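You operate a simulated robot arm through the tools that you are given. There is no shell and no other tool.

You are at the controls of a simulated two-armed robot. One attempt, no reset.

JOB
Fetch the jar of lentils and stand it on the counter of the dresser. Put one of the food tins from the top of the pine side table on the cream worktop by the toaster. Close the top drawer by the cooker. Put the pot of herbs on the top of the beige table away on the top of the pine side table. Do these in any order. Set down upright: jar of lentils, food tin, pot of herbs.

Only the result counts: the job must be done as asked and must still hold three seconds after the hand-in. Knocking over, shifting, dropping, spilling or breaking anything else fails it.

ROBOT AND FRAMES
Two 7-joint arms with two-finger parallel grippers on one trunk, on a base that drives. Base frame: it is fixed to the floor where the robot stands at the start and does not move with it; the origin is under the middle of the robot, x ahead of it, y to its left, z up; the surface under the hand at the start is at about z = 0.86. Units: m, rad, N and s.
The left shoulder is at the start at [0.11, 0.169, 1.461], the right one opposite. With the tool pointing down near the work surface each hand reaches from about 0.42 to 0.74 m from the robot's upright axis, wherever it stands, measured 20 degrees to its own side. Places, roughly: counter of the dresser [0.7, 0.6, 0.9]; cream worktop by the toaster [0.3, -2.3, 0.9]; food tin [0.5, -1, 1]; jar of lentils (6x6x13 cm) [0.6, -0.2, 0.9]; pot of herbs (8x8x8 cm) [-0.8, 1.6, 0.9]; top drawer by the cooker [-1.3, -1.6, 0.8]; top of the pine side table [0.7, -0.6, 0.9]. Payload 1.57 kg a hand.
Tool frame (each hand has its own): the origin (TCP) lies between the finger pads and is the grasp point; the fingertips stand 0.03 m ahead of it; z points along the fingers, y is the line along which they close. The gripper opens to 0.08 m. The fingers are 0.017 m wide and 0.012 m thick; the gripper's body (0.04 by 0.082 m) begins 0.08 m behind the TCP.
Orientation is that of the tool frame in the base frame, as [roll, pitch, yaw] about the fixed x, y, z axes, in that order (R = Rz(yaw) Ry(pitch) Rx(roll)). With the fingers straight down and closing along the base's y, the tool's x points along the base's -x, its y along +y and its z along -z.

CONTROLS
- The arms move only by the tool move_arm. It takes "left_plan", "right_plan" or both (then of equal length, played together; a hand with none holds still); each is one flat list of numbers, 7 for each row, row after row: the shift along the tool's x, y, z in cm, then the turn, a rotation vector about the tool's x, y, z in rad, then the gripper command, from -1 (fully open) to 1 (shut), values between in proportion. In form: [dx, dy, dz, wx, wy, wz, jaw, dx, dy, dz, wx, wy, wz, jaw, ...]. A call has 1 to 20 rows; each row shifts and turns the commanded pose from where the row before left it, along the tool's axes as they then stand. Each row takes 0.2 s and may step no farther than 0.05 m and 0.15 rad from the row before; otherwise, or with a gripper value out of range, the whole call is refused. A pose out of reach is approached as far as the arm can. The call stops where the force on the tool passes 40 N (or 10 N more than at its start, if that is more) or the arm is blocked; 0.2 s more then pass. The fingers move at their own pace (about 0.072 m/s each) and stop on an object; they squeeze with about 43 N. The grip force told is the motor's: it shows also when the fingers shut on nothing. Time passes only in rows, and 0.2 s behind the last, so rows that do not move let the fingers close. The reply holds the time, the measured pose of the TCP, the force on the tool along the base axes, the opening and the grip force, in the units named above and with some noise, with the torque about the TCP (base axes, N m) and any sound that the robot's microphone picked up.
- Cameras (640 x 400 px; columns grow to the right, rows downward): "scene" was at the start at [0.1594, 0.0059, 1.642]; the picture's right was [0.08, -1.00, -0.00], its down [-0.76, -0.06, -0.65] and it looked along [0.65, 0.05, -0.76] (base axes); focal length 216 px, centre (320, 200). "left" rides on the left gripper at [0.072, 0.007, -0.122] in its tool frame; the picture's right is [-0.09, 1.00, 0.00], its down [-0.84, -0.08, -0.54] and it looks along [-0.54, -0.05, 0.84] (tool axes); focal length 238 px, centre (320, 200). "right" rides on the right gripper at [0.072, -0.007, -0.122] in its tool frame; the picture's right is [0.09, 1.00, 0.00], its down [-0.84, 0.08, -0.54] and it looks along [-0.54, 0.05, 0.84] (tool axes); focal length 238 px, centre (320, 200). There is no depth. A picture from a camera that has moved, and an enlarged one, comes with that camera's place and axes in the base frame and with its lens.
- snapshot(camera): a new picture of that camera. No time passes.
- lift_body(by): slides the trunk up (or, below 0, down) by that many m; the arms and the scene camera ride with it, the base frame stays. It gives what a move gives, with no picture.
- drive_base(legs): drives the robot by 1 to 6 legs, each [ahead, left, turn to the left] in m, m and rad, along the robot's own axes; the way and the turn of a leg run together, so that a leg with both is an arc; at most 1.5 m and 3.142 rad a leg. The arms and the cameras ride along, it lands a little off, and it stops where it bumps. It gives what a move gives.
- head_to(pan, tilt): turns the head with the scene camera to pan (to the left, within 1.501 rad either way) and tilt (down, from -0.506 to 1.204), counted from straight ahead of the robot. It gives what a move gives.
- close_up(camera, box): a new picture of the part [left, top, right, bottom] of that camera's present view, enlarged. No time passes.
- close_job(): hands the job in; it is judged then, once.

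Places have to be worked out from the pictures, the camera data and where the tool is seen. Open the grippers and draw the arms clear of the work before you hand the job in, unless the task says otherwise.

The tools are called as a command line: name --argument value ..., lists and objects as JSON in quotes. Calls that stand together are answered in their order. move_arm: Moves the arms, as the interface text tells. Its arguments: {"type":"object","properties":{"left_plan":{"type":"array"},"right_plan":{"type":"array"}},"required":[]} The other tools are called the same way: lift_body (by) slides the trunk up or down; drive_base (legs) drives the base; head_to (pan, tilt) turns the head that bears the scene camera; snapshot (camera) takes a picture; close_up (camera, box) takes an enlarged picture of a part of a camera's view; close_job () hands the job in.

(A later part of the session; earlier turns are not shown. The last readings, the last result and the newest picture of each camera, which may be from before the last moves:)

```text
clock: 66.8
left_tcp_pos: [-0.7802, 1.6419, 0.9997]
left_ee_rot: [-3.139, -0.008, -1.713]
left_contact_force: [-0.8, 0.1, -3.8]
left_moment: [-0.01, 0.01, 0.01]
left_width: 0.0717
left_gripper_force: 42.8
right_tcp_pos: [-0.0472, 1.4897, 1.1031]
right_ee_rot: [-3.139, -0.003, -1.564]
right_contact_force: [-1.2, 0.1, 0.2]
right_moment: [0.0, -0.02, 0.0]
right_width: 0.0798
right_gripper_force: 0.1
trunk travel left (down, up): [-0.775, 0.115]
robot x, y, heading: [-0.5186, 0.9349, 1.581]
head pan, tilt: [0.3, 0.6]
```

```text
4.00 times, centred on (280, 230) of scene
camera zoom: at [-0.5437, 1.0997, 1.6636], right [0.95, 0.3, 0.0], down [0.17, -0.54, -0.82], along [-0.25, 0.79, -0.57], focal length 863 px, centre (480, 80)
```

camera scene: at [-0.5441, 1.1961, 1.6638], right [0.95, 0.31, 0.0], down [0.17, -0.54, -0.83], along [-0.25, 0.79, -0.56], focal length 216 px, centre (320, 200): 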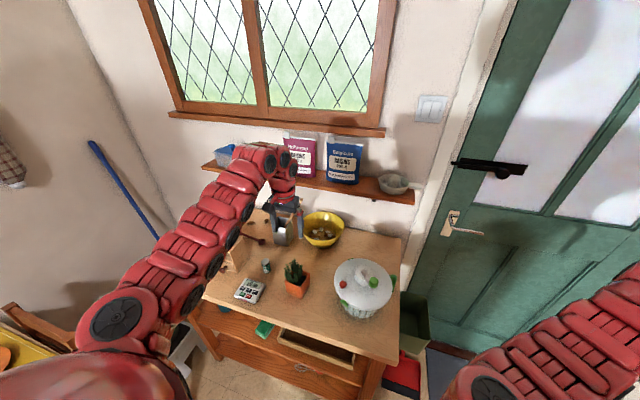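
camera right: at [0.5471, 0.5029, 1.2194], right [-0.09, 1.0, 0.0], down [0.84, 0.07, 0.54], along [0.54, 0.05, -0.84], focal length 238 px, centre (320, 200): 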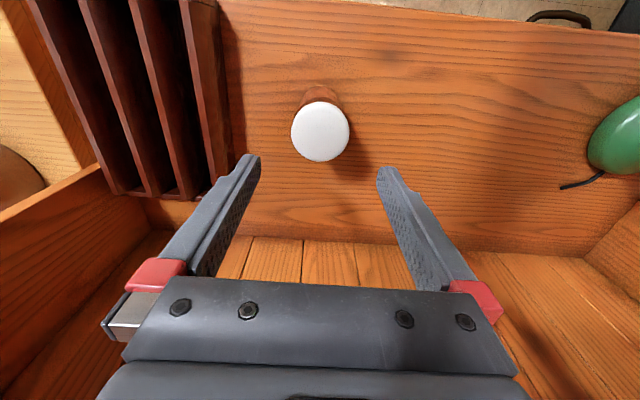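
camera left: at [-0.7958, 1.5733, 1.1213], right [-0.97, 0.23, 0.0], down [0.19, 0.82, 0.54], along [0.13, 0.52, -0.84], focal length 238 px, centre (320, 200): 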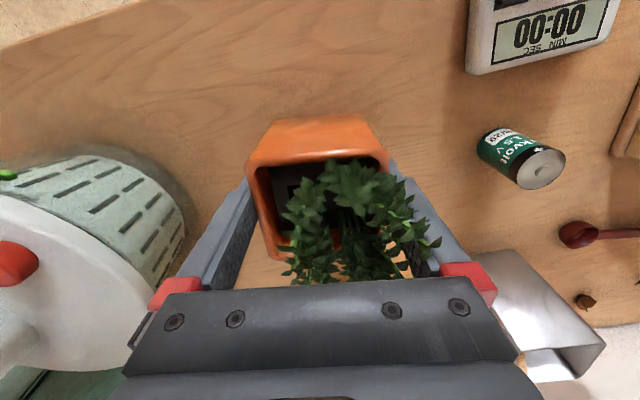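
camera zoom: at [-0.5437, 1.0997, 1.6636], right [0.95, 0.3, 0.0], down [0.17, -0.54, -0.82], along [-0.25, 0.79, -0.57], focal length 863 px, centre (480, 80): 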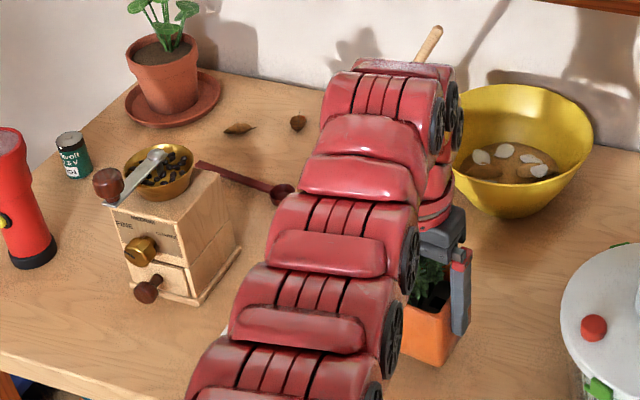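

The pot comes along (about 0.35 kg). I raise it another 15 cm.

move_arm --left_plan '[0, 0, -4, 0, 0, 0, 1, 0, 0, -4, 0, 0, 0, 1, 0, 0, -4, 0, 0, 0, 1, 0, 0, -3, 0, 0, 0, 1, 0, 0, 0, 0, 0, 0, 1]'

snapshot --camera "left"

```text
clock: 68.0
left_tcp_pos: [-0.7784, 1.6439, 1.1498]
left_ee_rot: [-3.14, -0.007, -1.713]
left_contact_force: [-0.4, 0.9, -3.5]
left_moment: [-0.03, 0.01, 0.01]
left_width: 0.0718
left_gripper_force: 43.2
right_tcp_pos: [-0.0472, 1.4896, 1.1022]
right_ee_rot: [-3.14, -0.003, -1.563]
right_contact_force: [-0.3, 0.3, -0.4]
right_moment: [-0.04, -0.01, 0.01]
right_width: 0.08
right_gripper_force: 0.1
trunk travel left (down, up): [-0.775, 0.115]
robot x, y, heading: [-0.5162, 0.9335, 1.58]
head pan, tilt: [0.3, 0.6]
```

```text
taken
camera left: at [-0.795, 1.5746, 1.2728], right [-0.97, 0.23, 0.0], down [0.2, 0.82, 0.54], along [0.13, 0.52, -0.84], focal length 238 px, centre (320, 200)
```

left: 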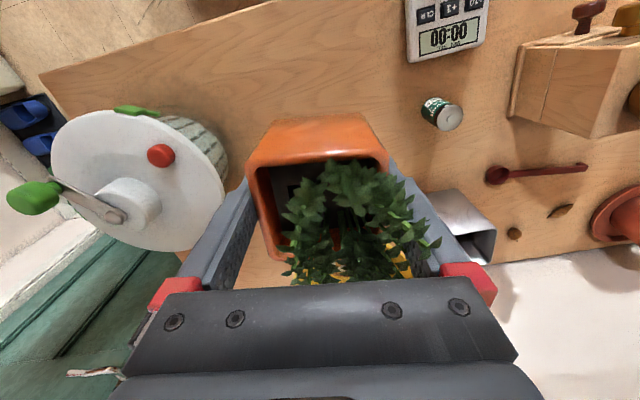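

I drive diagonally back-right away from the table, then turn right to face the side table wall again.

drive_base --legs '[[-0.2, -0.17, 0]]'

drive_base --legs '[[0, 0, -1.58]]'

head_to --pan -0.5 --tilt 0.6

snapshot --camera "scene"

```text
clock: 69.8
left_tcp_pos: [-0.6073, 1.4491, 1.1498]
left_ee_rot: [-3.14, -0.008, -1.716]
left_contact_force: [-0.3, 0.0, -3.5]
left_moment: [-0.01, 0.06, -0.01]
left_width: 0.0719
left_gripper_force: 43.1
right_tcp_pos: [0.1235, 1.2931, 1.102]
right_ee_rot: [-3.139, -0.002, -1.566]
right_contact_force: [-0.2, 0.7, 0.4]
right_moment: [0.01, -0.02, 0.02]
right_width: 0.0801
right_gripper_force: 0.0
trunk travel left (down, up): [-0.775, 0.115]
robot x, y, heading: [-0.3466, 0.7412, 1.573]
head pan, tilt: [0.3, 0.6]
```

```text
clock: 74.1
left_tcp_pos: [0.3698, 0.9765, 1.1519]
left_ee_rot: [3.141, -0.007, 2.967]
left_contact_force: [-0.1, -0.2, -4.4]
left_moment: [-0.01, 0.04, -0.02]
left_width: 0.0717
left_gripper_force: 42.4
right_tcp_pos: [0.191, 0.2499, 1.1017]
right_ee_rot: [3.14, -0.002, 3.114]
right_contact_force: [-0.2, -0.1, -0.1]
right_moment: [0.0, -0.01, 0.01]
right_width: 0.0802
right_gripper_force: 0.0
trunk travel left (down, up): [-0.775, 0.115]
robot x, y, heading: [-0.3486, 0.7382, -0.023]
head pan, tilt: [0.3, 0.6]
```

```text
clock: 75.3
left_tcp_pos: [0.3706, 0.9761, 1.1504]
left_ee_rot: [-3.141, -0.007, 2.965]
left_contact_force: [0.0, -0.2, -3.9]
left_moment: [0.01, 0.07, -0.02]
left_width: 0.0711
left_gripper_force: 43.1
right_tcp_pos: [0.1906, 0.251, 1.1023]
right_ee_rot: [3.141, -0.001, 3.115]
right_contact_force: [0.1, -0.2, 0.5]
right_moment: [0.01, -0.04, 0.0]
right_width: 0.08
right_gripper_force: 0.0
trunk travel left (down, up): [-0.775, 0.115]
robot x, y, heading: [-0.3449, 0.7367, -0.021]
head pan, tilt: [-0.499, 0.6]
```

```text
taken
camera scene: at [-0.1886, 0.6928, 1.6637], right [-0.5, -0.87, 0.0], down [-0.49, 0.28, -0.82], along [0.71, -0.41, -0.57], focal length 216 px, centre (320, 200)
```

scene: 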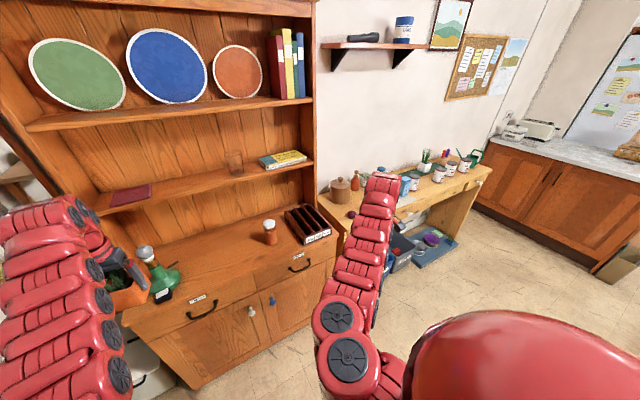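

The jar still stands on the counter. Now I strafe right along the front of the side table to about y=-0.93, keeping 0.35 m back.

drive_base --legs '[[0, 0, 0.021], [0, -0.85, 0], [0, -0.8, 0]]'

head_to --pan 0.0 --tilt 0.7

snapshot --camera "scene"

snapshot --camera "left"

snapshot --camera "right"

```text
clock: 84.1
left_tcp_pos: [0.345, -0.6785, 1.1513]
left_ee_rot: [-3.14, -0.007, 2.985]
left_contact_force: [0.8, -0.4, -2.4]
left_moment: [0.0, 0.02, 0.03]
left_width: 0.0716
left_gripper_force: 42.8
right_tcp_pos: [0.1787, -1.4073, 1.1025]
right_ee_rot: [-3.141, -0.002, 3.133]
right_contact_force: [0.3, -1.3, 0.4]
right_moment: [-0.02, 0.0, -0.01]
right_width: 0.0799
right_gripper_force: 0.1
trunk travel left (down, up): [-0.775, 0.115]
robot x, y, heading: [-0.3697, -0.9298, -0.005]
head pan, tilt: [-0.499, 0.6]
```

```text
clock: 85.0
left_tcp_pos: [0.3452, -0.678, 1.1511]
left_ee_rot: [3.14, -0.006, 2.983]
left_contact_force: [-0.2, -0.1, -3.5]
left_moment: [0.01, -0.02, 0.01]
left_width: 0.0717
left_gripper_force: 43.0
right_tcp_pos: [0.1779, -1.4078, 1.1031]
right_ee_rot: [-3.14, -0.001, 3.133]
right_contact_force: [-0.1, 0.1, 0.4]
right_moment: [-0.01, 0.02, 0.03]
right_width: 0.0798
right_gripper_force: 0.0
trunk travel left (down, up): [-0.775, 0.115]
robot x, y, heading: [-0.3709, -0.9281, -0.003]
head pan, tilt: [0.0, 0.7]
```

```text
taken
camera scene: at [-0.2013, -0.9293, 1.655], right [-0.01, -1.0, 0.0], down [-0.64, 0.0, -0.76], along [0.76, -0.01, -0.64], focal length 216 px, centre (320, 200)
```

scene: 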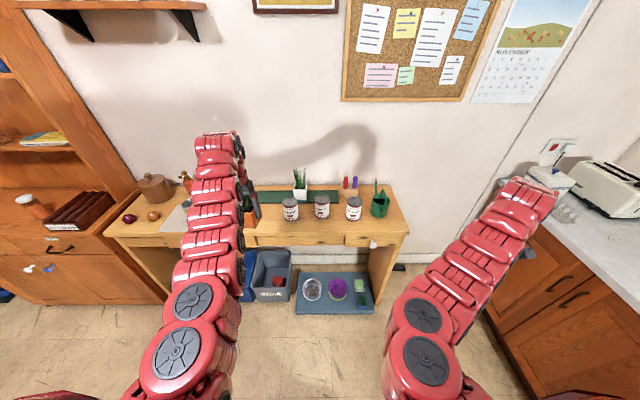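

```text
taken
camera left: at [0.276, -0.6605, 1.2728], right [0.25, 0.97, 0.0], down [0.82, -0.21, 0.54], along [0.52, -0.13, -0.84], focal length 238 px, centre (320, 200)
```

left: 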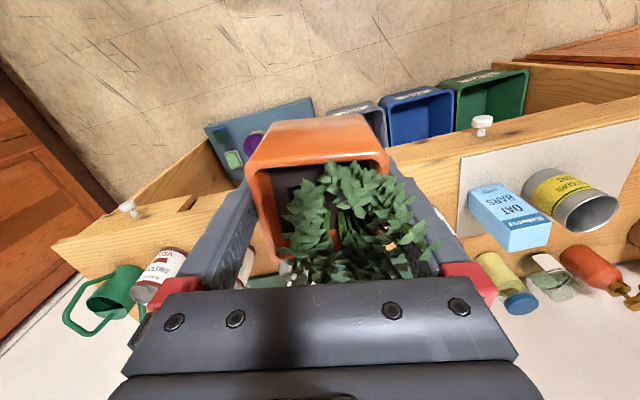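

```text
taken
camera right: at [0.1051, -1.4127, 1.2247], right [-0.08, 1.0, 0.0], down [0.84, 0.07, 0.54], along [0.54, 0.04, -0.84], focal length 238 px, centre (320, 200)
```

right: 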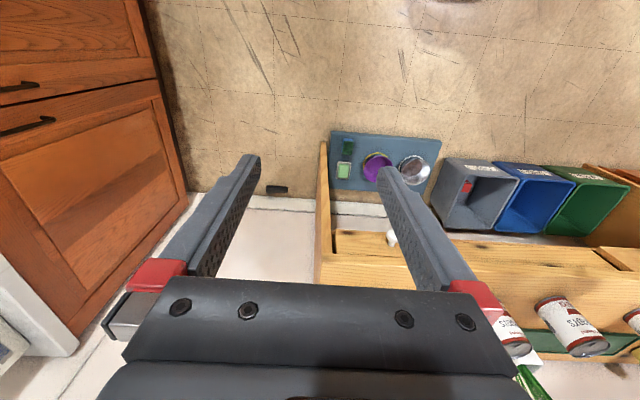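

The gap between the PEAR tin (y≈-0.53) and the next tin (y≈-0.79) suits the pot. I align the hand's yaw, move forward 0.24 m and slightly left, then look.

move_arm --left_plan '[0, 0, 0, 0, 0, -0.08, 1, 0, 0, 0, 0, 0, -0.075, 1, 0, 0, 0, 0, 0, 0, 1]'

drive_base --legs '[[0.24, 0.02, 0]]'

snapshot --camera "left"

snapshot --camera "scene"

snapshot --camera "right"

```text
clock: 85.8
left_tcp_pos: [0.3442, -0.6788, 1.1503]
left_ee_rot: [3.141, -0.006, 3.139]
left_contact_force: [0.0, -0.6, -3.3]
left_moment: [0.02, 0.04, -0.01]
left_width: 0.0716
left_gripper_force: 42.9
right_tcp_pos: [0.1778, -1.4074, 1.1027]
right_ee_rot: [-3.142, -0.003, 3.133]
right_contact_force: [-0.3, -1.1, -0.4]
right_moment: [0.02, 0.0, -0.01]
right_width: 0.08
right_gripper_force: 0.0
trunk travel left (down, up): [-0.775, 0.115]
robot x, y, heading: [-0.3677, -0.9317, -0.006]
head pan, tilt: [0.0, 0.7]
```

```text
clock: 87.6
left_tcp_pos: [0.5818, -0.6611, 1.1516]
left_ee_rot: [-3.141, -0.005, 3.139]
left_contact_force: [-0.3, 0.0, -3.4]
left_moment: [0.01, 0.01, -0.04]
left_width: 0.0718
left_gripper_force: 42.6
right_tcp_pos: [0.4158, -1.3898, 1.1032]
right_ee_rot: [3.14, 0.001, 3.132]
right_contact_force: [0.0, 0.9, -0.1]
right_moment: [0.0, 0.0, 0.0]
right_width: 0.0801
right_gripper_force: 0.0
trunk travel left (down, up): [-0.775, 0.115]
robot x, y, heading: [-0.1287, -0.9113, -0.007]
head pan, tilt: [0.0, 0.7]
```

```text
taken
camera left: at [0.5112, -0.654, 1.2734], right [0.1, 1.0, 0.0], down [0.84, -0.08, 0.54], along [0.53, -0.05, -0.84], focal length 238 px, centre (320, 200)
```

left: 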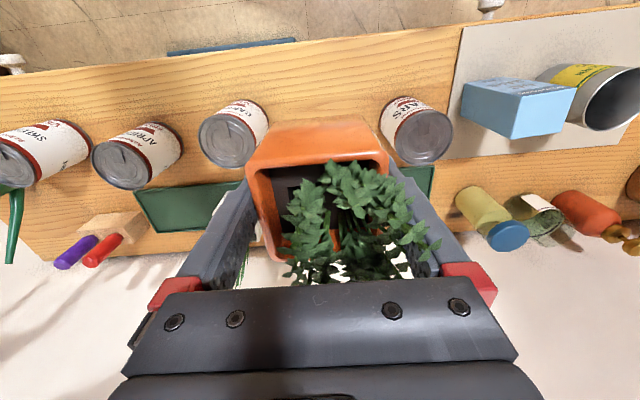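

```text
taken
camera scene: at [0.0356, -0.9114, 1.6552], right [-0.01, -1.0, 0.0], down [-0.64, 0.0, -0.77], along [0.76, -0.01, -0.64], focal length 216 px, centre (320, 200)
```

scene: 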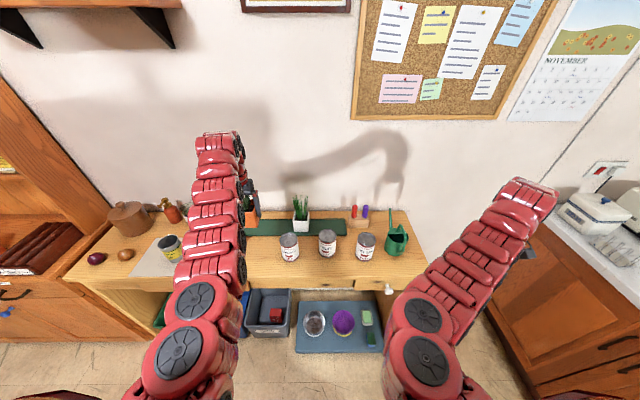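

```text
taken
camera right: at [0.342, -1.395, 1.225], right [-0.08, 1.0, 0.0], down [0.84, 0.07, 0.54], along [0.54, 0.04, -0.84], focal length 238 px, centre (320, 200)
```

right: 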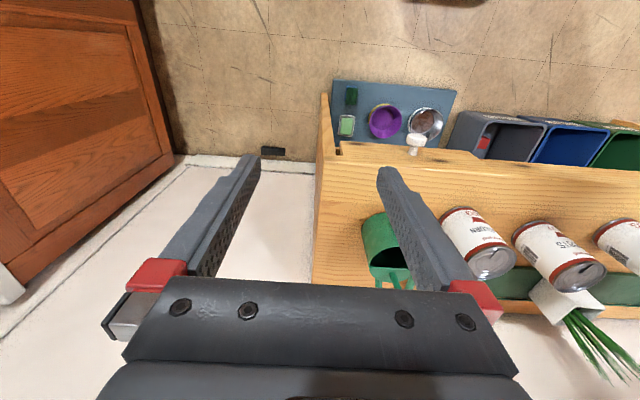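

The gap is clear and the hand is centred (y≈-0.66). To have enough reach at the lower height, I pull the hand in 6 cm and drive 6 cm forward before descending.

move_arm --left_plan '[3, 0.4, 0, 0, 0, 0, 1, 3, 0, 0, 0, 0, 0, 1, 0, 0, 0, 0, 0, 0, 1]'

drive_base --legs '[[0.07, 0.0, 0]]'

move_arm --left_plan '[0, 0, 4, 0, 0, 0, 1, 0, 0, 4, 0, 0, 0, 1, 0, 0, 4, 0, 0, 0, 1, 0, 0, 4, 0, 0, 0, 1, 0, 0, 0, 0, 0, 0, 1]'

snapshot --camera "left"

snapshot --camera "scene"

```text
clock: 88.4
left_tcp_pos: [0.5229, -0.6579, 1.1487]
left_ee_rot: [-3.141, -0.009, 3.139]
left_contact_force: [-0.1, -0.8, -2.4]
left_moment: [0.03, 0.02, -0.01]
left_width: 0.0717
left_gripper_force: 42.8
right_tcp_pos: [0.4156, -1.3906, 1.101]
right_ee_rot: [3.141, -0.001, 3.134]
right_contact_force: [0.6, -0.5, -0.8]
right_moment: [0.03, 0.0, 0.0]
right_width: 0.0799
right_gripper_force: 0.0
trunk travel left (down, up): [-0.775, 0.115]
robot x, y, heading: [-0.1318, -0.9131, -0.01]
head pan, tilt: [0.0, 0.7]
```

```text
clock: 89.4
left_tcp_pos: [0.5889, -0.6587, 1.1507]
left_ee_rot: [-3.141, -0.006, 3.139]
left_contact_force: [0.1, -0.6, -3.6]
left_moment: [0.02, 0.0, 0.01]
left_width: 0.0716
left_gripper_force: 43.2
right_tcp_pos: [0.4826, -1.3894, 1.1026]
right_ee_rot: [3.141, -0.001, 3.132]
right_contact_force: [1.2, 0.2, -0.3]
right_moment: [0.0, 0.0, 0.0]
right_width: 0.08
right_gripper_force: 0.0
trunk travel left (down, up): [-0.775, 0.115]
robot x, y, heading: [-0.0606, -0.9124, -0.007]
head pan, tilt: [0.0, 0.7]
```

```text
clock: 90.6
left_tcp_pos: [0.591, -0.6573, 0.9883]
left_ee_rot: [-3.14, -0.006, 3.137]
left_contact_force: [0.6, 0.2, -3.9]
left_moment: [0.02, -0.01, 0.0]
left_width: 0.0719
left_gripper_force: 43.0
right_tcp_pos: [0.484, -1.391, 1.1034]
right_ee_rot: [3.141, -0.001, 3.132]
right_contact_force: [-0.7, -0.7, 0.2]
right_moment: [-0.03, 0.03, 0.04]
right_width: 0.0799
right_gripper_force: 0.1
trunk travel left (down, up): [-0.775, 0.115]
robot x, y, heading: [-0.063, -0.9091, -0.01]
head pan, tilt: [0.0, 0.7]
```

```text
taken
camera left: at [0.5202, -0.6508, 1.1106], right [0.1, 1.0, 0.0], down [0.84, -0.08, 0.54], along [0.53, -0.05, -0.84], focal length 238 px, centre (320, 200)
```

left: 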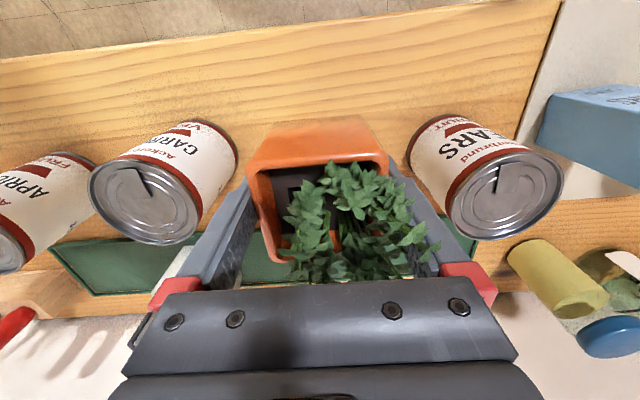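

```text
taken
camera scene: at [0.1055, -0.9122, 1.655], right [-0.01, -1.0, 0.0], down [-0.64, 0.01, -0.76], along [0.76, -0.01, -0.64], focal length 216 px, centre (320, 200)
```

scene: 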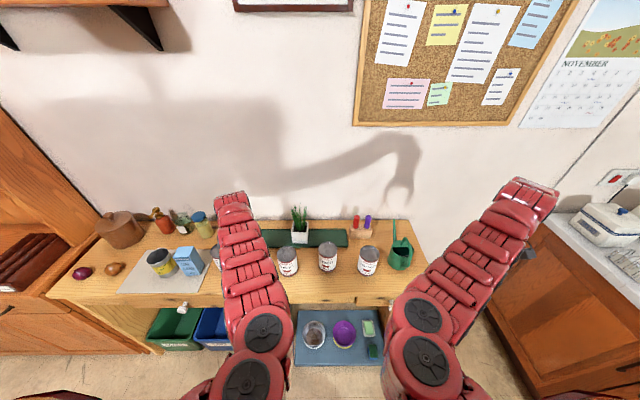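

Both neighbouring tins have clearance. I lower 4.5 cm more, then go in 3 mm steps to contact.

move_arm --left_plan '[0, 0, 2, 0, 0, 0, 1, 0, 0, 1.5, 0, 0, 0, 1, 0, 0, 1, 0, 0, 0, 1, 0, 0, 0, 0, 0, 0, 1]'

snapshot --camera "left"

```text
clock: 91.6
left_tcp_pos: [0.5896, -0.6588, 0.9458]
left_ee_rot: [3.14, -0.008, 3.136]
left_contact_force: [0.0, 0.1, -3.7]
left_moment: [0.02, 0.04, -0.01]
left_width: 0.0716
left_gripper_force: 43.5
right_tcp_pos: [0.4848, -1.3908, 1.1029]
right_ee_rot: [3.141, -0.003, 3.131]
right_contact_force: [0.0, -0.1, -0.3]
right_moment: [0.0, -0.01, -0.04]
right_width: 0.08
right_gripper_force: 0.0
trunk travel left (down, up): [-0.775, 0.115]
robot x, y, heading: [-0.0615, -0.9089, -0.01]
head pan, tilt: [0.0, 0.7]
```

```text
taken
camera left: at [0.5192, -0.6515, 1.0668], right [0.1, 1.0, 0.0], down [0.84, -0.08, 0.54], along [0.53, -0.05, -0.84], focal length 238 px, centre (320, 200)
```

left: 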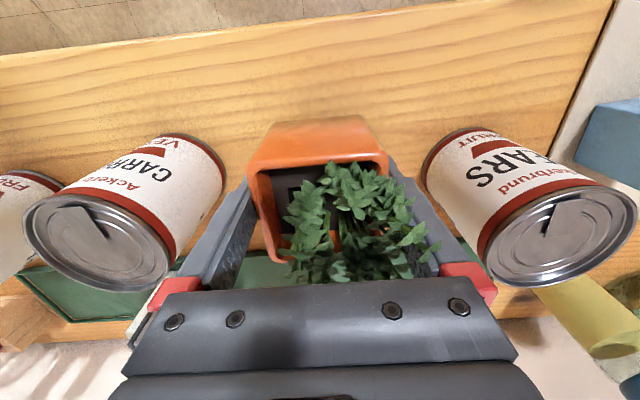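

move_arm --left_plan '[0, 0, 0.5, 0, 0, 0, 1, 0, 0, 0.5, 0, 0, 0, 1, 0, 0, 0, 0, 0, 0, 1]'

close_up --camera "left" --box '[200, 90, 440, 240]'

```text
clock: 92.4
left_tcp_pos: [0.5893, -0.6584, 0.9356]
left_ee_rot: [-3.141, -0.008, 3.138]
left_contact_force: [0.0, 0.7, -2.9]
left_moment: [-0.02, 0.01, 0.0]
left_width: 0.0717
left_gripper_force: 42.8
right_tcp_pos: [0.4839, -1.3916, 1.1025]
right_ee_rot: [-3.141, -0.001, 3.131]
right_contact_force: [0.6, 0.1, 0.5]
right_moment: [-0.01, 0.01, -0.03]
right_width: 0.08
right_gripper_force: 0.0
trunk travel left (down, up): [-0.775, 0.115]
robot x, y, heading: [-0.0603, -0.9128, -0.006]
head pan, tilt: [0.0, 0.7]
```

```text
2.67 times, centred on (320, 165) of left
camera zoom: at [0.5187, -0.6517, 1.057], right [0.1, 1.0, 0.0], down [0.84, -0.08, 0.54], along [0.53, -0.05, -0.84], focal length 636 px, centre (320, 293)
```

zoom: 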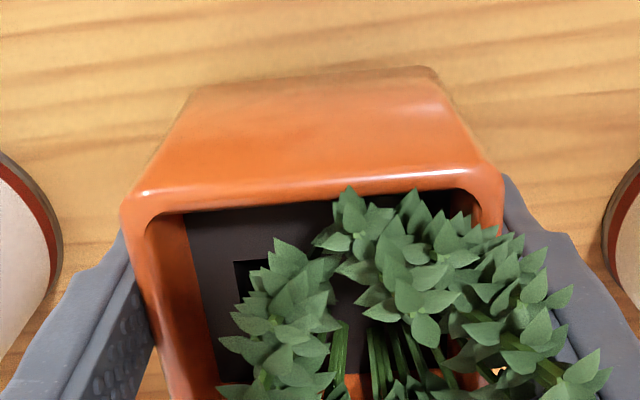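

Still free at z=0.936. I continue in 3 mm steps.

move_arm --left_plan '[0, 0, 0.3, 0, 0, 0, 1, 0, 0, 0.3, 0, 0, 0, 1, 0, 0, 0, 0, 0, 0, 1]'

```text
clock: 93.2
left_tcp_pos: [0.5892, -0.6588, 0.9282]
left_ee_rot: [3.14, -0.007, 3.139]
left_contact_force: [-0.8, 0.1, -3.1]
left_moment: [-0.02, -0.01, 0.0]
left_width: 0.0718
left_gripper_force: 43.2
right_tcp_pos: [0.4827, -1.3909, 1.1024]
right_ee_rot: [3.141, 0.0, 3.13]
right_contact_force: [-0.5, -0.3, 0.9]
right_moment: [-0.01, -0.03, 0.0]
right_width: 0.08
right_gripper_force: 0.0
trunk travel left (down, up): [-0.775, 0.115]
robot x, y, heading: [-0.0646, -0.9125, -0.011]
head pan, tilt: [0.0, 0.7]
```

move_arm --left_plan '[0, 0, 0.3, 0, 0, 0, 1, 0, 0, 0.2, 0, 0, 0, 1, 0, 0, 0, 0, 0, 0, 1]'

close_up --camera "left" --box '[200, 90, 440, 240]'

```text
clock: 94.0
left_tcp_pos: [0.5894, -0.6587, 0.924]
left_ee_rot: [3.141, -0.008, 3.137]
left_contact_force: [0.2, -0.3, -3.7]
left_moment: [0.03, 0.02, 0.01]
left_width: 0.0716
left_gripper_force: 43.3
right_tcp_pos: [0.484, -1.3915, 1.1022]
right_ee_rot: [3.14, -0.002, 3.131]
right_contact_force: [0.8, -0.4, 0.4]
right_moment: [0.02, 0.0, 0.01]
right_width: 0.08
right_gripper_force: 0.0
trunk travel left (down, up): [-0.775, 0.115]
robot x, y, heading: [-0.0596, -0.9078, -0.006]
head pan, tilt: [0.0, 0.7]
```

```text
2.67 times, centred on (320, 165) of left
camera zoom: at [0.5188, -0.6518, 1.0465], right [0.1, 1.0, 0.0], down [0.84, -0.08, 0.54], along [0.53, -0.05, -0.84], focal length 636 px, centre (320, 293)
```

zoom: 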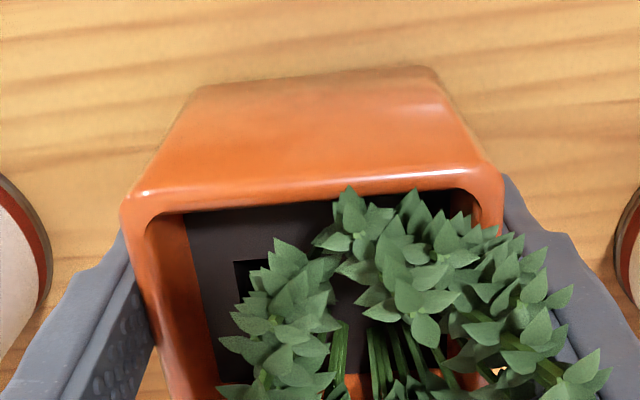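

move_arm --left_plan '[0, 0, 0.3, 0, 0, 0, 1, 0, 0, 0.2, 0, 0, 0, 1, 0, 0, 0, 0, 0, 0, 1]'

```text
clock: 94.8
left_tcp_pos: [0.5891, -0.6578, 0.9196]
left_ee_rot: [3.141, -0.005, 3.137]
left_contact_force: [-0.5, 1.0, 4.4]
left_moment: [-0.1, -0.27, 0.05]
left_width: 0.0717
left_gripper_force: 43.4
right_tcp_pos: [0.4827, -1.392, 1.1024]
right_ee_rot: [-3.141, 0.0, 3.131]
right_contact_force: [0.3, -0.6, -0.2]
right_moment: [0.0, -0.01, -0.05]
right_width: 0.0799
right_gripper_force: 0.0
trunk travel left (down, up): [-0.775, 0.115]
robot x, y, heading: [-0.06, -0.9109, -0.008]
head pan, tilt: [0.0, 0.7]
```

Contact (Fz turned to +4 N at z≈0.9196): the pot is on the table. I open the fingers gently.

move_arm --left_plan '[0, 0, 0.05, 0, 0, 0, 1, 0, 0, 0, 0, 0, 0, -0.7, 0, 0, 0, 0, 0, 0, -0.85, 0, 0, 0, 0, 0, 0, -1, 0, 0, 0, 0, 0, 0, -1]'

snapshot --camera "left"

```text
clock: 96.0
left_tcp_pos: [0.589, -0.6586, 0.9191]
left_ee_rot: [-3.141, -0.009, 3.138]
left_contact_force: [-0.1, 0.2, 0.1]
left_moment: [-0.06, -0.02, -0.01]
left_width: 0.0798
left_gripper_force: 0.1
right_tcp_pos: [0.4835, -1.3907, 1.1027]
right_ee_rot: [-3.14, -0.002, 3.13]
right_contact_force: [-0.4, -0.3, 0.1]
right_moment: [0.05, 0.01, -0.04]
right_width: 0.08
right_gripper_force: 0.1
trunk travel left (down, up): [-0.775, 0.115]
robot x, y, heading: [-0.0612, -0.9114, -0.011]
head pan, tilt: [0.0, 0.7]
```

```text
taken
camera left: at [0.5186, -0.6518, 1.0407], right [0.1, 1.0, 0.0], down [0.84, -0.08, 0.54], along [0.53, -0.05, -0.84], focal length 238 px, centre (320, 200)
```

left: 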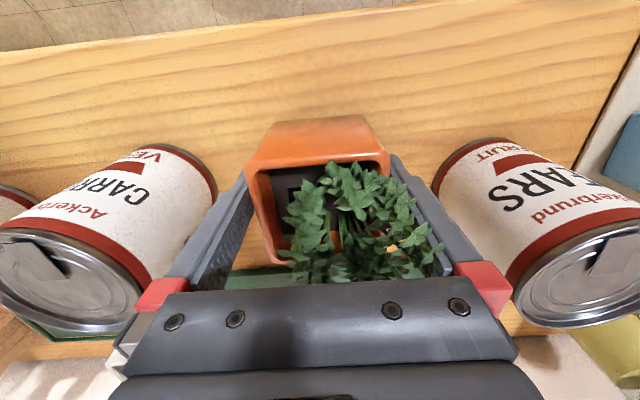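

Released. I rise straight up 4 cm, check the pot stays, then go further up.

move_arm --left_plan '[0, 0, -1.5, 0, 0, 0, -1, 0, 0, -2.5, 0, 0, 0, -1, 0, 0, -3, 0, 0, 0, -1, 0, 0, 0, 0, 0, 0, -1]'

snapshot --camera "left"

```text
clock: 97.0
left_tcp_pos: [0.5902, -0.6587, 0.9907]
left_ee_rot: [3.14, -0.005, 3.139]
left_contact_force: [-0.8, -0.2, 0.0]
left_moment: [0.01, -0.01, -0.01]
left_width: 0.08
left_gripper_force: 0.0
right_tcp_pos: [0.484, -1.3901, 1.102]
right_ee_rot: [-3.141, -0.002, 3.131]
right_contact_force: [-0.4, 0.5, -0.4]
right_moment: [0.01, -0.01, 0.01]
right_width: 0.0797
right_gripper_force: 0.0
trunk travel left (down, up): [-0.775, 0.115]
robot x, y, heading: [-0.0633, -0.9107, -0.004]
head pan, tilt: [0.0, 0.7]
```

```text
taken
camera left: at [0.5193, -0.6514, 1.1115], right [0.1, 1.0, 0.0], down [0.84, -0.08, 0.54], along [0.53, -0.05, -0.84], focal length 238 px, centre (320, 200)
```

left: 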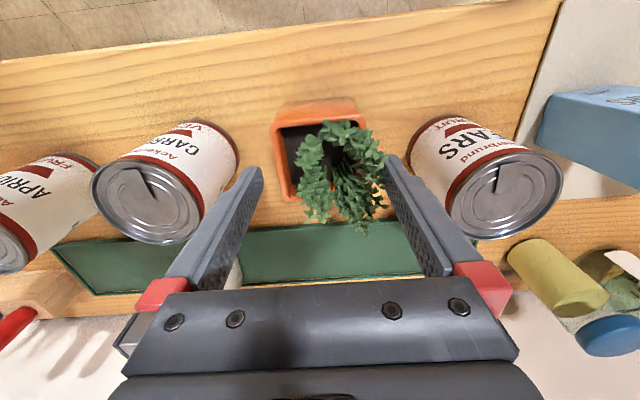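

The herbs stand upright on the side table. I raise the hand to z≈1.15 and strafe right 0.29 m to come over the APRICOTS tin at about (0.60, -0.95).

move_arm --left_plan '[0, 0, -4, 0, 0, 0, -1, 0, 0, -4, 0, 0, 0, -1, 0, 0, -4, 0, 0, 0, -1, 0, 0, -4, 0, 0, 0, -1, 0, 0, 0, 0, 0, 0, -1]'

drive_base --legs '[[0, -0.29, 0]]'

snapshot --camera "left"

snapshot --camera "scene"

```text
clock: 98.2
left_tcp_pos: [0.5892, -0.6601, 1.1511]
left_ee_rot: [3.14, -0.007, 3.138]
left_contact_force: [-0.6, 0.4, -0.1]
left_moment: [0.02, 0.03, 0.05]
left_width: 0.0797
left_gripper_force: 0.0
right_tcp_pos: [0.4844, -1.3913, 1.1026]
right_ee_rot: [3.141, -0.001, 3.131]
right_contact_force: [0.1, -0.2, 0.3]
right_moment: [0.03, -0.03, 0.01]
right_width: 0.0798
right_gripper_force: 0.0
trunk travel left (down, up): [-0.775, 0.115]
robot x, y, heading: [-0.0621, -0.9078, -0.011]
head pan, tilt: [0.0, 0.7]
```

```text
clock: 100.2
left_tcp_pos: [0.588, -0.9455, 1.1503]
left_ee_rot: [3.14, -0.006, 3.134]
left_contact_force: [-0.7, -0.2, -0.9]
left_moment: [-0.02, 0.0, -0.01]
left_width: 0.0801
left_gripper_force: 0.1
right_tcp_pos: [0.4784, -1.6784, 1.1032]
right_ee_rot: [-3.14, 0.001, 3.128]
right_contact_force: [-0.5, 0.0, 0.5]
right_moment: [0.02, 0.01, -0.03]
right_width: 0.0804
right_gripper_force: 0.1
trunk travel left (down, up): [-0.775, 0.115]
robot x, y, heading: [-0.0663, -1.197, -0.007]
head pan, tilt: [0.0, 0.7]
```

```text
taken
camera left: at [0.5176, -0.9392, 1.2713], right [0.1, 0.99, 0.0], down [0.84, -0.08, 0.54], along [0.53, -0.05, -0.84], focal length 238 px, centre (320, 200)
```

left: 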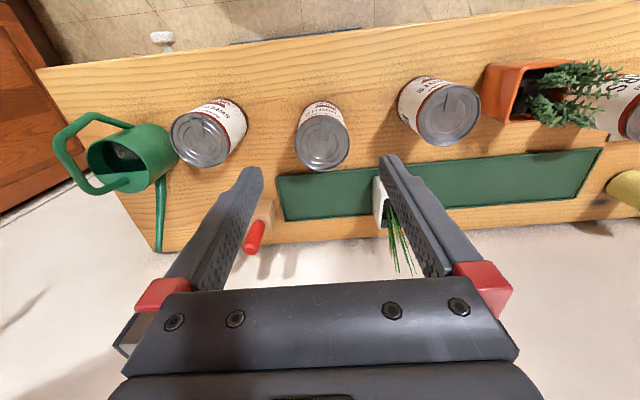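

```text
taken
camera scene: at [0.1018, -1.1969, 1.6551], right [-0.01, -1.0, 0.0], down [-0.64, 0.01, -0.76], along [0.76, -0.01, -0.64], focal length 216 px, centre (320, 200)
```

scene: 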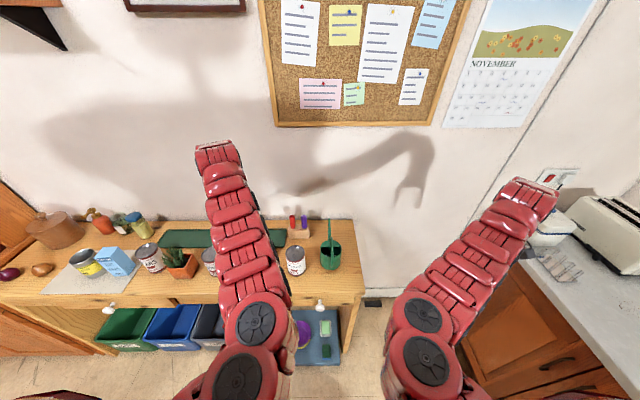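

I zoom on the tin to get its exact centre and diameter.

close_up --camera "left" --box '[260, 80, 388, 180]'

```text
4.00 times, centred on (324, 130) of left
camera zoom: at [0.5176, -0.9392, 1.2713], right [0.1, 0.99, 0.0], down [0.84, -0.08, 0.54], along [0.53, -0.05, -0.84], focal length 953 px, centre (304, 480)
```

zoom: 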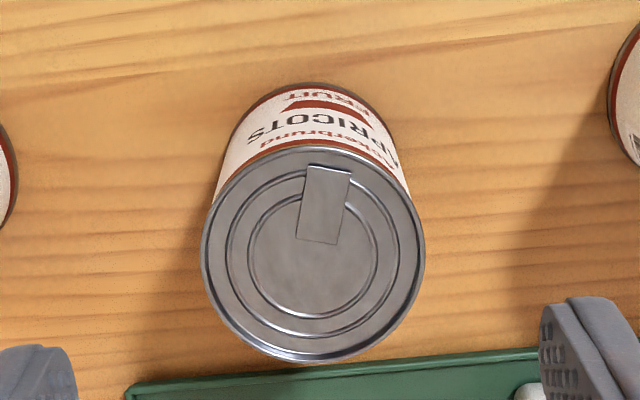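

The APRICOTS tin: diameter ≈7.4 cm, top z≈0.968, centre 3.5 cm ahead of the hand and laterally centred. I drive 3.5 cm forward and re-measure.

drive_base --legs '[[0.035, 0, 0]]'

move_arm --left_plan '[0, 0, 4, 0, 0, 0, -1, 0, 0, 4, 0, 0, 0, -1, 0, 0, 0, 0, 0, 0, -1]'

snapshot --camera "left"

close_up --camera "left" --box '[240, 90, 400, 190]'

```text
clock: 101.0
left_tcp_pos: [0.6195, -0.9484, 1.1519]
left_ee_rot: [3.141, -0.003, 3.132]
left_contact_force: [-0.6, 0.1, 0.3]
left_moment: [0.01, -0.04, 0.0]
left_width: 0.0802
left_gripper_force: 0.1
right_tcp_pos: [0.5095, -1.6792, 1.1049]
right_ee_rot: [-3.141, 0.004, 3.126]
right_contact_force: [-1.2, 0.8, 1.2]
right_moment: [0.04, -0.07, -0.03]
right_width: 0.08
right_gripper_force: 0.0
trunk travel left (down, up): [-0.775, 0.115]
robot x, y, heading: [-0.0273, -1.1989, -0.017]
head pan, tilt: [0.0, 0.7]
```

```text
clock: 101.8
left_tcp_pos: [0.6237, -0.949, 1.0687]
left_ee_rot: [3.141, -0.006, 3.133]
left_contact_force: [-0.8, 1.0, -1.4]
left_moment: [-0.03, 0.01, -0.01]
left_width: 0.0798
left_gripper_force: 0.0
right_tcp_pos: [0.5145, -1.6813, 1.1022]
right_ee_rot: [3.141, -0.003, 3.127]
right_contact_force: [-0.7, -0.1, 0.4]
right_moment: [0.0, 0.02, -0.02]
right_width: 0.0798
right_gripper_force: 0.1
trunk travel left (down, up): [-0.775, 0.115]
robot x, y, heading: [-0.0325, -1.1953, -0.014]
head pan, tilt: [0.0, 0.7]
```

```text
taken
camera left: at [0.5534, -0.9416, 1.1903], right [0.1, 0.99, 0.0], down [0.84, -0.08, 0.54], along [0.53, -0.05, -0.84], focal length 238 px, centre (320, 200)
```

left: 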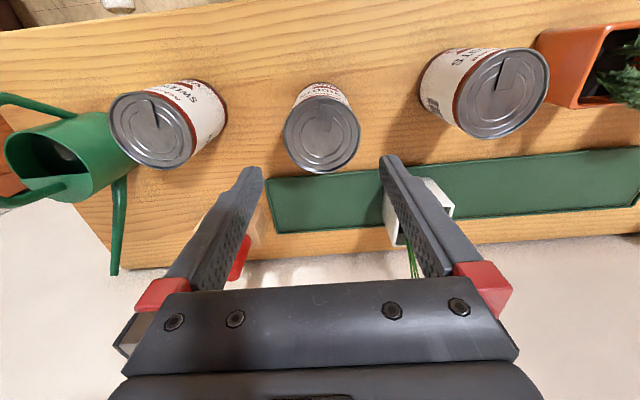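

```text
4.00 times, centred on (320, 140) of left
camera zoom: at [0.5534, -0.9416, 1.1903], right [0.1, 0.99, 0.0], down [0.84, -0.08, 0.54], along [0.53, -0.05, -0.84], focal length 953 px, centre (320, 440)
```

zoom: 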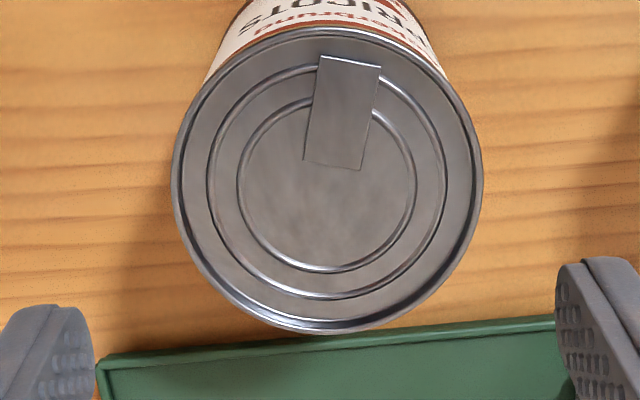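

Finger midpoint and tin centre coincide within about half a millimetre. I descend in stages, watching for contact.

move_arm --left_plan '[0, 0.03, 3.5, 0, 0, 0, -1, 0, 0, 2.5, 0, 0, 0, -1, 0, 0, 1, 0, 0, 0, -1, 0, 0, 1, 0, 0, 0, -1, 0, 0, 0, 0, 0, 0, -1]'

close_up --camera "left" --box '[200, 80, 440, 230]'

```text
clock: 103.0
left_tcp_pos: [0.6223, -0.9475, 0.9897]
left_ee_rot: [-3.141, -0.007, 3.133]
left_contact_force: [0.2, -1.1, -0.6]
left_moment: [0.0, 0.03, 0.03]
left_width: 0.0799
left_gripper_force: 0.1
right_tcp_pos: [0.5123, -1.6805, 1.1022]
right_ee_rot: [-3.141, -0.001, 3.126]
right_contact_force: [0.2, 0.2, 0.7]
right_moment: [-0.04, -0.02, -0.02]
right_width: 0.0799
right_gripper_force: 0.0
trunk travel left (down, up): [-0.775, 0.115]
robot x, y, heading: [-0.0297, -1.1993, -0.012]
head pan, tilt: [0.0, 0.7]
```

```text
2.67 times, centred on (320, 155) of left
camera zoom: at [0.5518, -0.9398, 1.1112], right [0.1, 0.99, 0.0], down [0.84, -0.08, 0.54], along [0.53, -0.05, -0.84], focal length 636 px, centre (320, 320)
```

zoom: 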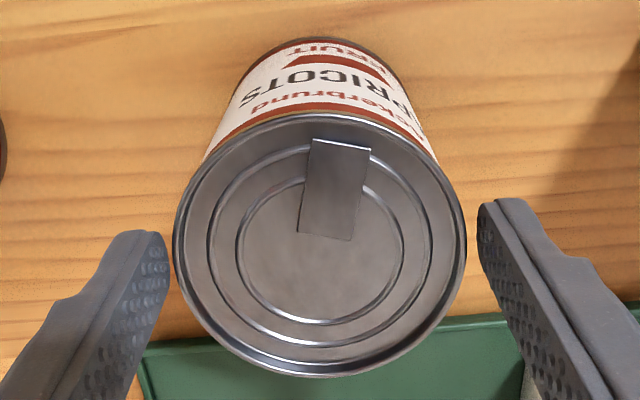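

The left gap is a bit smaller than the right; I shift 1 mm toward tool -y and go on down.

move_arm --left_plan '[0, -0.1, 0, 0, 0, 0, -1, 0, 0, 1.5, 0, 0, 0, -1, 0, 0, 1.5, 0, 0, 0, -1, 0, 0, 0, 0, 0, 0, -1]'

close_up --camera "left" --box '[200, 80, 440, 230]'

```text
clock: 104.0
left_tcp_pos: [0.6222, -0.9496, 0.9598]
left_ee_rot: [-3.141, -0.007, 3.134]
left_contact_force: [0.2, 0.6, -0.1]
left_moment: [-0.01, -0.05, 0.01]
left_width: 0.0801
left_gripper_force: 0.1
right_tcp_pos: [0.5129, -1.6796, 1.1011]
right_ee_rot: [3.14, 0.001, 3.126]
right_contact_force: [-0.2, 0.1, 0.1]
right_moment: [0.01, 0.05, 0.03]
right_width: 0.0799
right_gripper_force: 0.1
trunk travel left (down, up): [-0.775, 0.115]
robot x, y, heading: [-0.0334, -1.1964, -0.015]
head pan, tilt: [0.0, 0.7]
```

```text
2.67 times, centred on (320, 155) of left
camera zoom: at [0.5521, -0.9421, 1.0814], right [0.1, 0.99, 0.0], down [0.84, -0.08, 0.54], along [0.53, -0.05, -0.84], focal length 636 px, centre (320, 320)
```

zoom: 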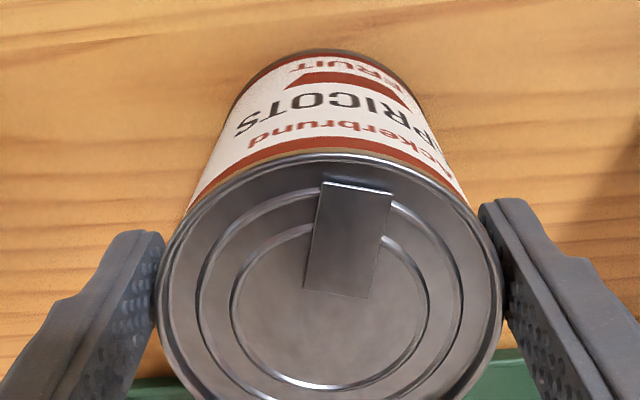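

Fingers are either side with no contact. I lower 3 cm more and close.

move_arm --left_plan '[0, 0, 1.5, 0, 0, 0, -1, 0, 0, 1.5, 0, 0, 0, -1, 0, 0, 0, 0, 0, 0, -1, 0, 0, 0, 0, 0, 0, 0, 0, 0, 0, 0, 0, 0, 1, 0, 0, 0, 0, 0, 0, 1]'

snapshot --camera "left"

```text
clock: 105.4
left_tcp_pos: [0.6233, -0.9491, 0.9288]
left_ee_rot: [-3.141, -0.004, 3.136]
left_contact_force: [1.0, 1.3, 0.3]
left_moment: [0.07, -0.22, 0.02]
left_width: 0.0721
left_gripper_force: 43.0
right_tcp_pos: [0.5136, -1.6789, 1.1024]
right_ee_rot: [3.141, -0.002, 3.126]
right_contact_force: [-0.6, 0.2, 0.1]
right_moment: [-0.01, -0.03, 0.01]
right_width: 0.0799
right_gripper_force: 0.1
trunk travel left (down, up): [-0.775, 0.115]
robot x, y, heading: [-0.0286, -1.1967, -0.017]
head pan, tilt: [0.0, 0.7]
```

```text
taken
camera left: at [0.553, -0.9412, 1.0512], right [0.1, 0.99, 0.0], down [0.84, -0.08, 0.54], along [0.53, -0.05, -0.84], focal length 238 px, centre (320, 200)
```

left: 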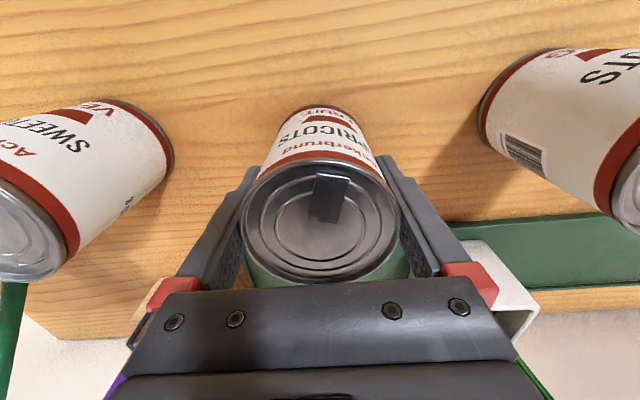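

Gripped at 7.2 cm. I lift straight up 20 cm.

move_arm --left_plan '[0, 0, -2, 0, 0, 0, 1, 0, 0, -3, 0, 0, 0, 1, 0, 0, -4, 0, 0, 0, 1, 0, 0, -4, 0, 0, 0, 1, 0, 0, -4, 0, 0, 0, 1, 0, 0, -4, 0, 0, 0, 1, 0, 0, 0, 0, 0, 0, 1]'

snapshot --camera "left"

snapshot --camera "scene"

```text
clock: 107.0
left_tcp_pos: [0.6243, -0.9498, 1.1398]
left_ee_rot: [-3.141, -0.008, 3.131]
left_contact_force: [-0.6, -0.4, -4.9]
left_moment: [-0.02, 0.0, 0.03]
left_width: 0.0723
left_gripper_force: 43.3
right_tcp_pos: [0.5134, -1.6792, 1.1012]
right_ee_rot: [3.142, -0.002, 3.126]
right_contact_force: [-0.2, 0.3, 0.8]
right_moment: [0.0, 0.0, 0.0]
right_width: 0.0798
right_gripper_force: 0.0
trunk travel left (down, up): [-0.775, 0.115]
robot x, y, heading: [-0.0318, -1.1919, -0.015]
head pan, tilt: [0.0, 0.7]
```

```text
taken
camera left: at [0.5534, -0.9427, 1.2625], right [0.1, 0.99, 0.0], down [0.84, -0.08, 0.54], along [0.53, -0.05, -0.84], focal length 238 px, centre (320, 200)
```

left: 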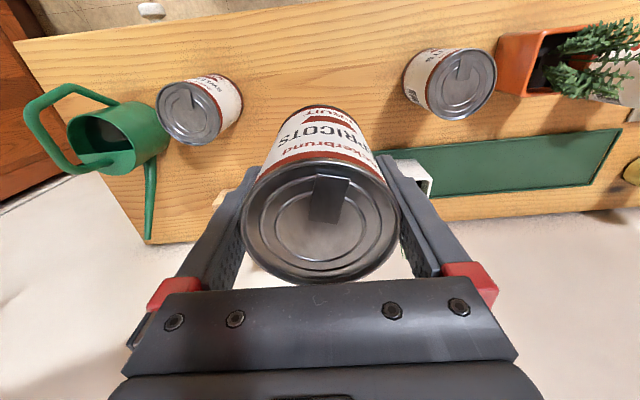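

```text
taken
camera scene: at [0.138, -1.1983, 1.6549], right [-0.01, -1.0, 0.0], down [-0.64, 0.01, -0.76], along [0.76, -0.01, -0.64], focal length 216 px, centre (320, 200)
```

scene: 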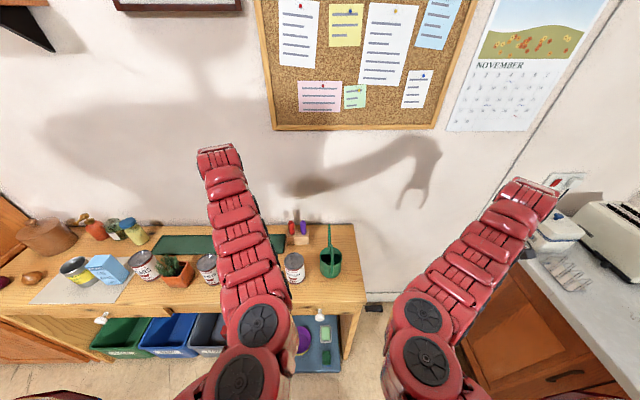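

The tin is up (≈0.5 kg) and the rest of the table is undisturbed. I back off 0.35 m and turn right to face the worktop.

drive_base --legs '[[-0.35, 0, 0], [0, 0, -0.8], [0, 0, -0.756]]'

head_to --pan 0.0 --tilt 0.6

snapshot --camera "scene"

```text
clock: 113.4
left_tcp_pos: [-0.1317, -1.8444, 1.1402]
left_ee_rot: [3.14, -0.007, 1.565]
left_contact_force: [1.1, -0.1, -5.6]
left_moment: [0.01, 0.01, -0.03]
left_width: 0.0726
left_gripper_force: 43.2
right_tcp_pos: [-0.8615, -1.7366, 1.1032]
right_ee_rot: [3.141, -0.002, 1.558]
right_contact_force: [0.0, 0.0, -0.7]
right_moment: [0.0, 0.01, 0.01]
right_width: 0.0801
right_gripper_force: 0.1
trunk travel left (down, up): [-0.775, 0.115]
robot x, y, heading: [-0.376, -1.1904, -1.583]
head pan, tilt: [0.0, 0.7]
```

```text
clock: 114.1
left_tcp_pos: [-0.1321, -1.8442, 1.1407]
left_ee_rot: [-3.141, -0.006, 1.563]
left_contact_force: [-0.2, -0.2, -5.0]
left_moment: [0.04, -0.01, 0.06]
left_width: 0.0726
left_gripper_force: 42.6
right_tcp_pos: [-0.8614, -1.7376, 1.1036]
right_ee_rot: [3.141, -0.001, 1.558]
right_contact_force: [0.6, 0.3, -0.1]
right_moment: [-0.01, -0.01, 0.01]
right_width: 0.0801
right_gripper_force: 0.2
trunk travel left (down, up): [-0.775, 0.115]
robot x, y, heading: [-0.3812, -1.1931, -1.582]
head pan, tilt: [0.0, 0.6]
```

```text
taken
camera scene: at [-0.3804, -1.3614, 1.6636], right [-1.0, 0.01, 0.0], down [0.01, 0.57, -0.82], along [-0.01, -0.82, -0.57], focal length 216 px, centre (320, 200)
```

scene: 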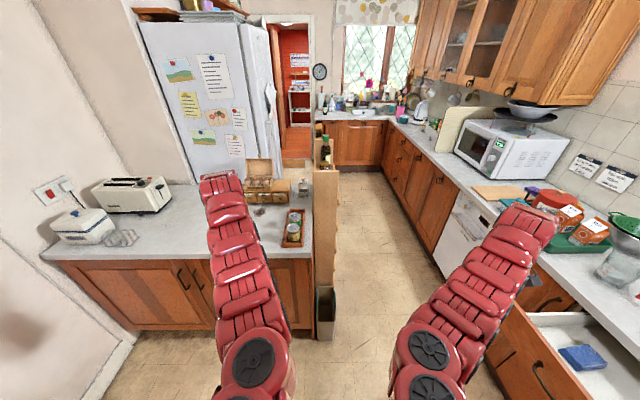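

The worktop has free space between the toaster (x≈0.58) and the wooden box. A tall board stands at the peninsula's right end (x≈-0.42), so I first pull the right hand inward and up to keep clear of it.

move_arm --right_plan '[-1.36, 4.07, -1.43, 0, 0, 0, -1, -1.36, 4.07, -1.43, 0, 0, 0, -1, -1.36, 4.07, -1.43, 0, 0, 0, -1, -1.36, 4.07, -1.43, 0, 0, 0, -1, -1.36, 4.07, -1.43, 0, 0, 0, -1, -1.36, 4.07, -1.43, 0, 0, 0, -1, -1.36, 4.07, -1.43, 0, 0, 0, -1, 0, 0, 0, 0, 0, 0, -1]'

snapshot --camera "scene"

snapshot --camera "right"

snapshot --camera "left"

```text
clock: 115.9
left_tcp_pos: [-0.1325, -1.8445, 1.1408]
left_ee_rot: [3.142, -0.008, 1.565]
left_contact_force: [0.5, -0.1, -4.5]
left_moment: [-0.01, -0.01, 0.01]
left_width: 0.0721
left_gripper_force: 43.7
right_tcp_pos: [-0.6586, -1.8191, 1.1841]
right_ee_rot: [-3.141, 0.0, 1.556]
right_contact_force: [1.0, 0.0, -1.1]
right_moment: [0.0, -0.03, 0.01]
right_width: 0.08
right_gripper_force: 0.1
right hand out of reach, approached as far as the arm can: row 1, 2, 3
trunk travel left (down, up): [-0.775, 0.115]
robot x, y, heading: [-0.3764, -1.1909, -1.58]
head pan, tilt: [0.0, 0.6]
```

```text
taken
camera scene: at [-0.3816, -1.3613, 1.6636], right [-1.0, 0.01, 0.0], down [0.01, 0.57, -0.82], along [-0.01, -0.82, -0.57], focal length 216 px, centre (320, 200)
```

scene: 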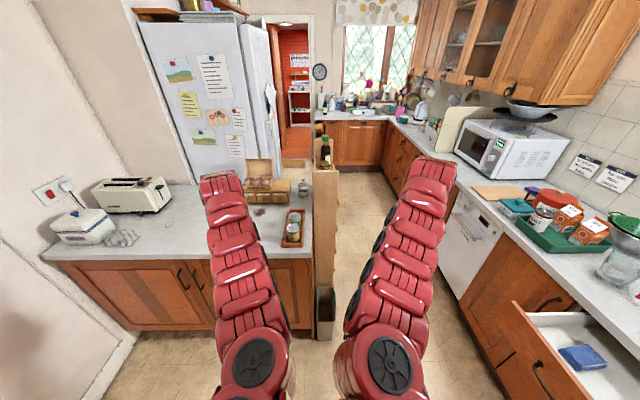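

```text
taken
camera right: at [-0.6656, -1.7462, 1.3056], right [1.0, 0.08, 0.0], down [0.07, -0.84, 0.54], along [0.04, -0.54, -0.84], focal length 238 px, centre (320, 200)
```

right: 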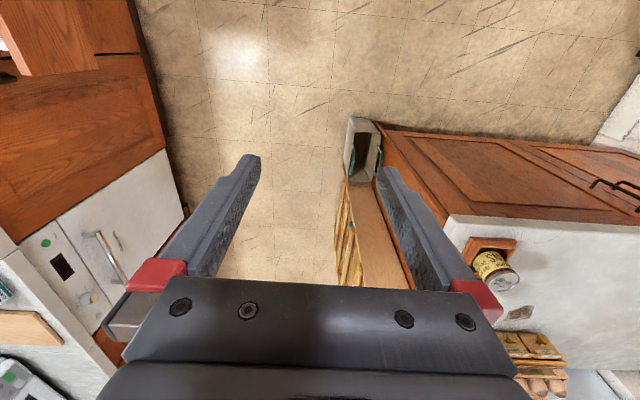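

```text
taken
camera left: at [-0.1254, -1.7736, 1.2627], right [1.0, -0.1, 0.0], down [-0.08, -0.84, 0.54], along [-0.05, -0.53, -0.84], focal length 238 px, centre (320, 200)
```

left: 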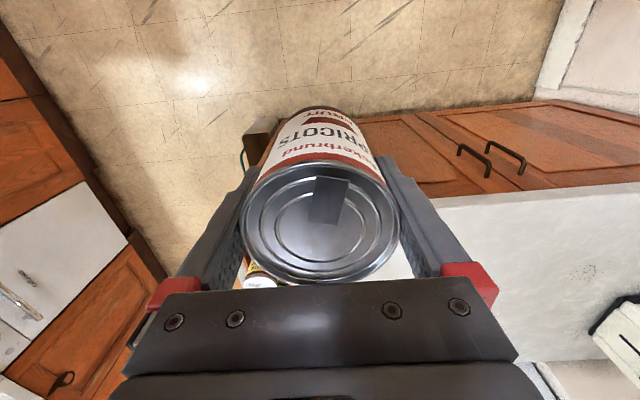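

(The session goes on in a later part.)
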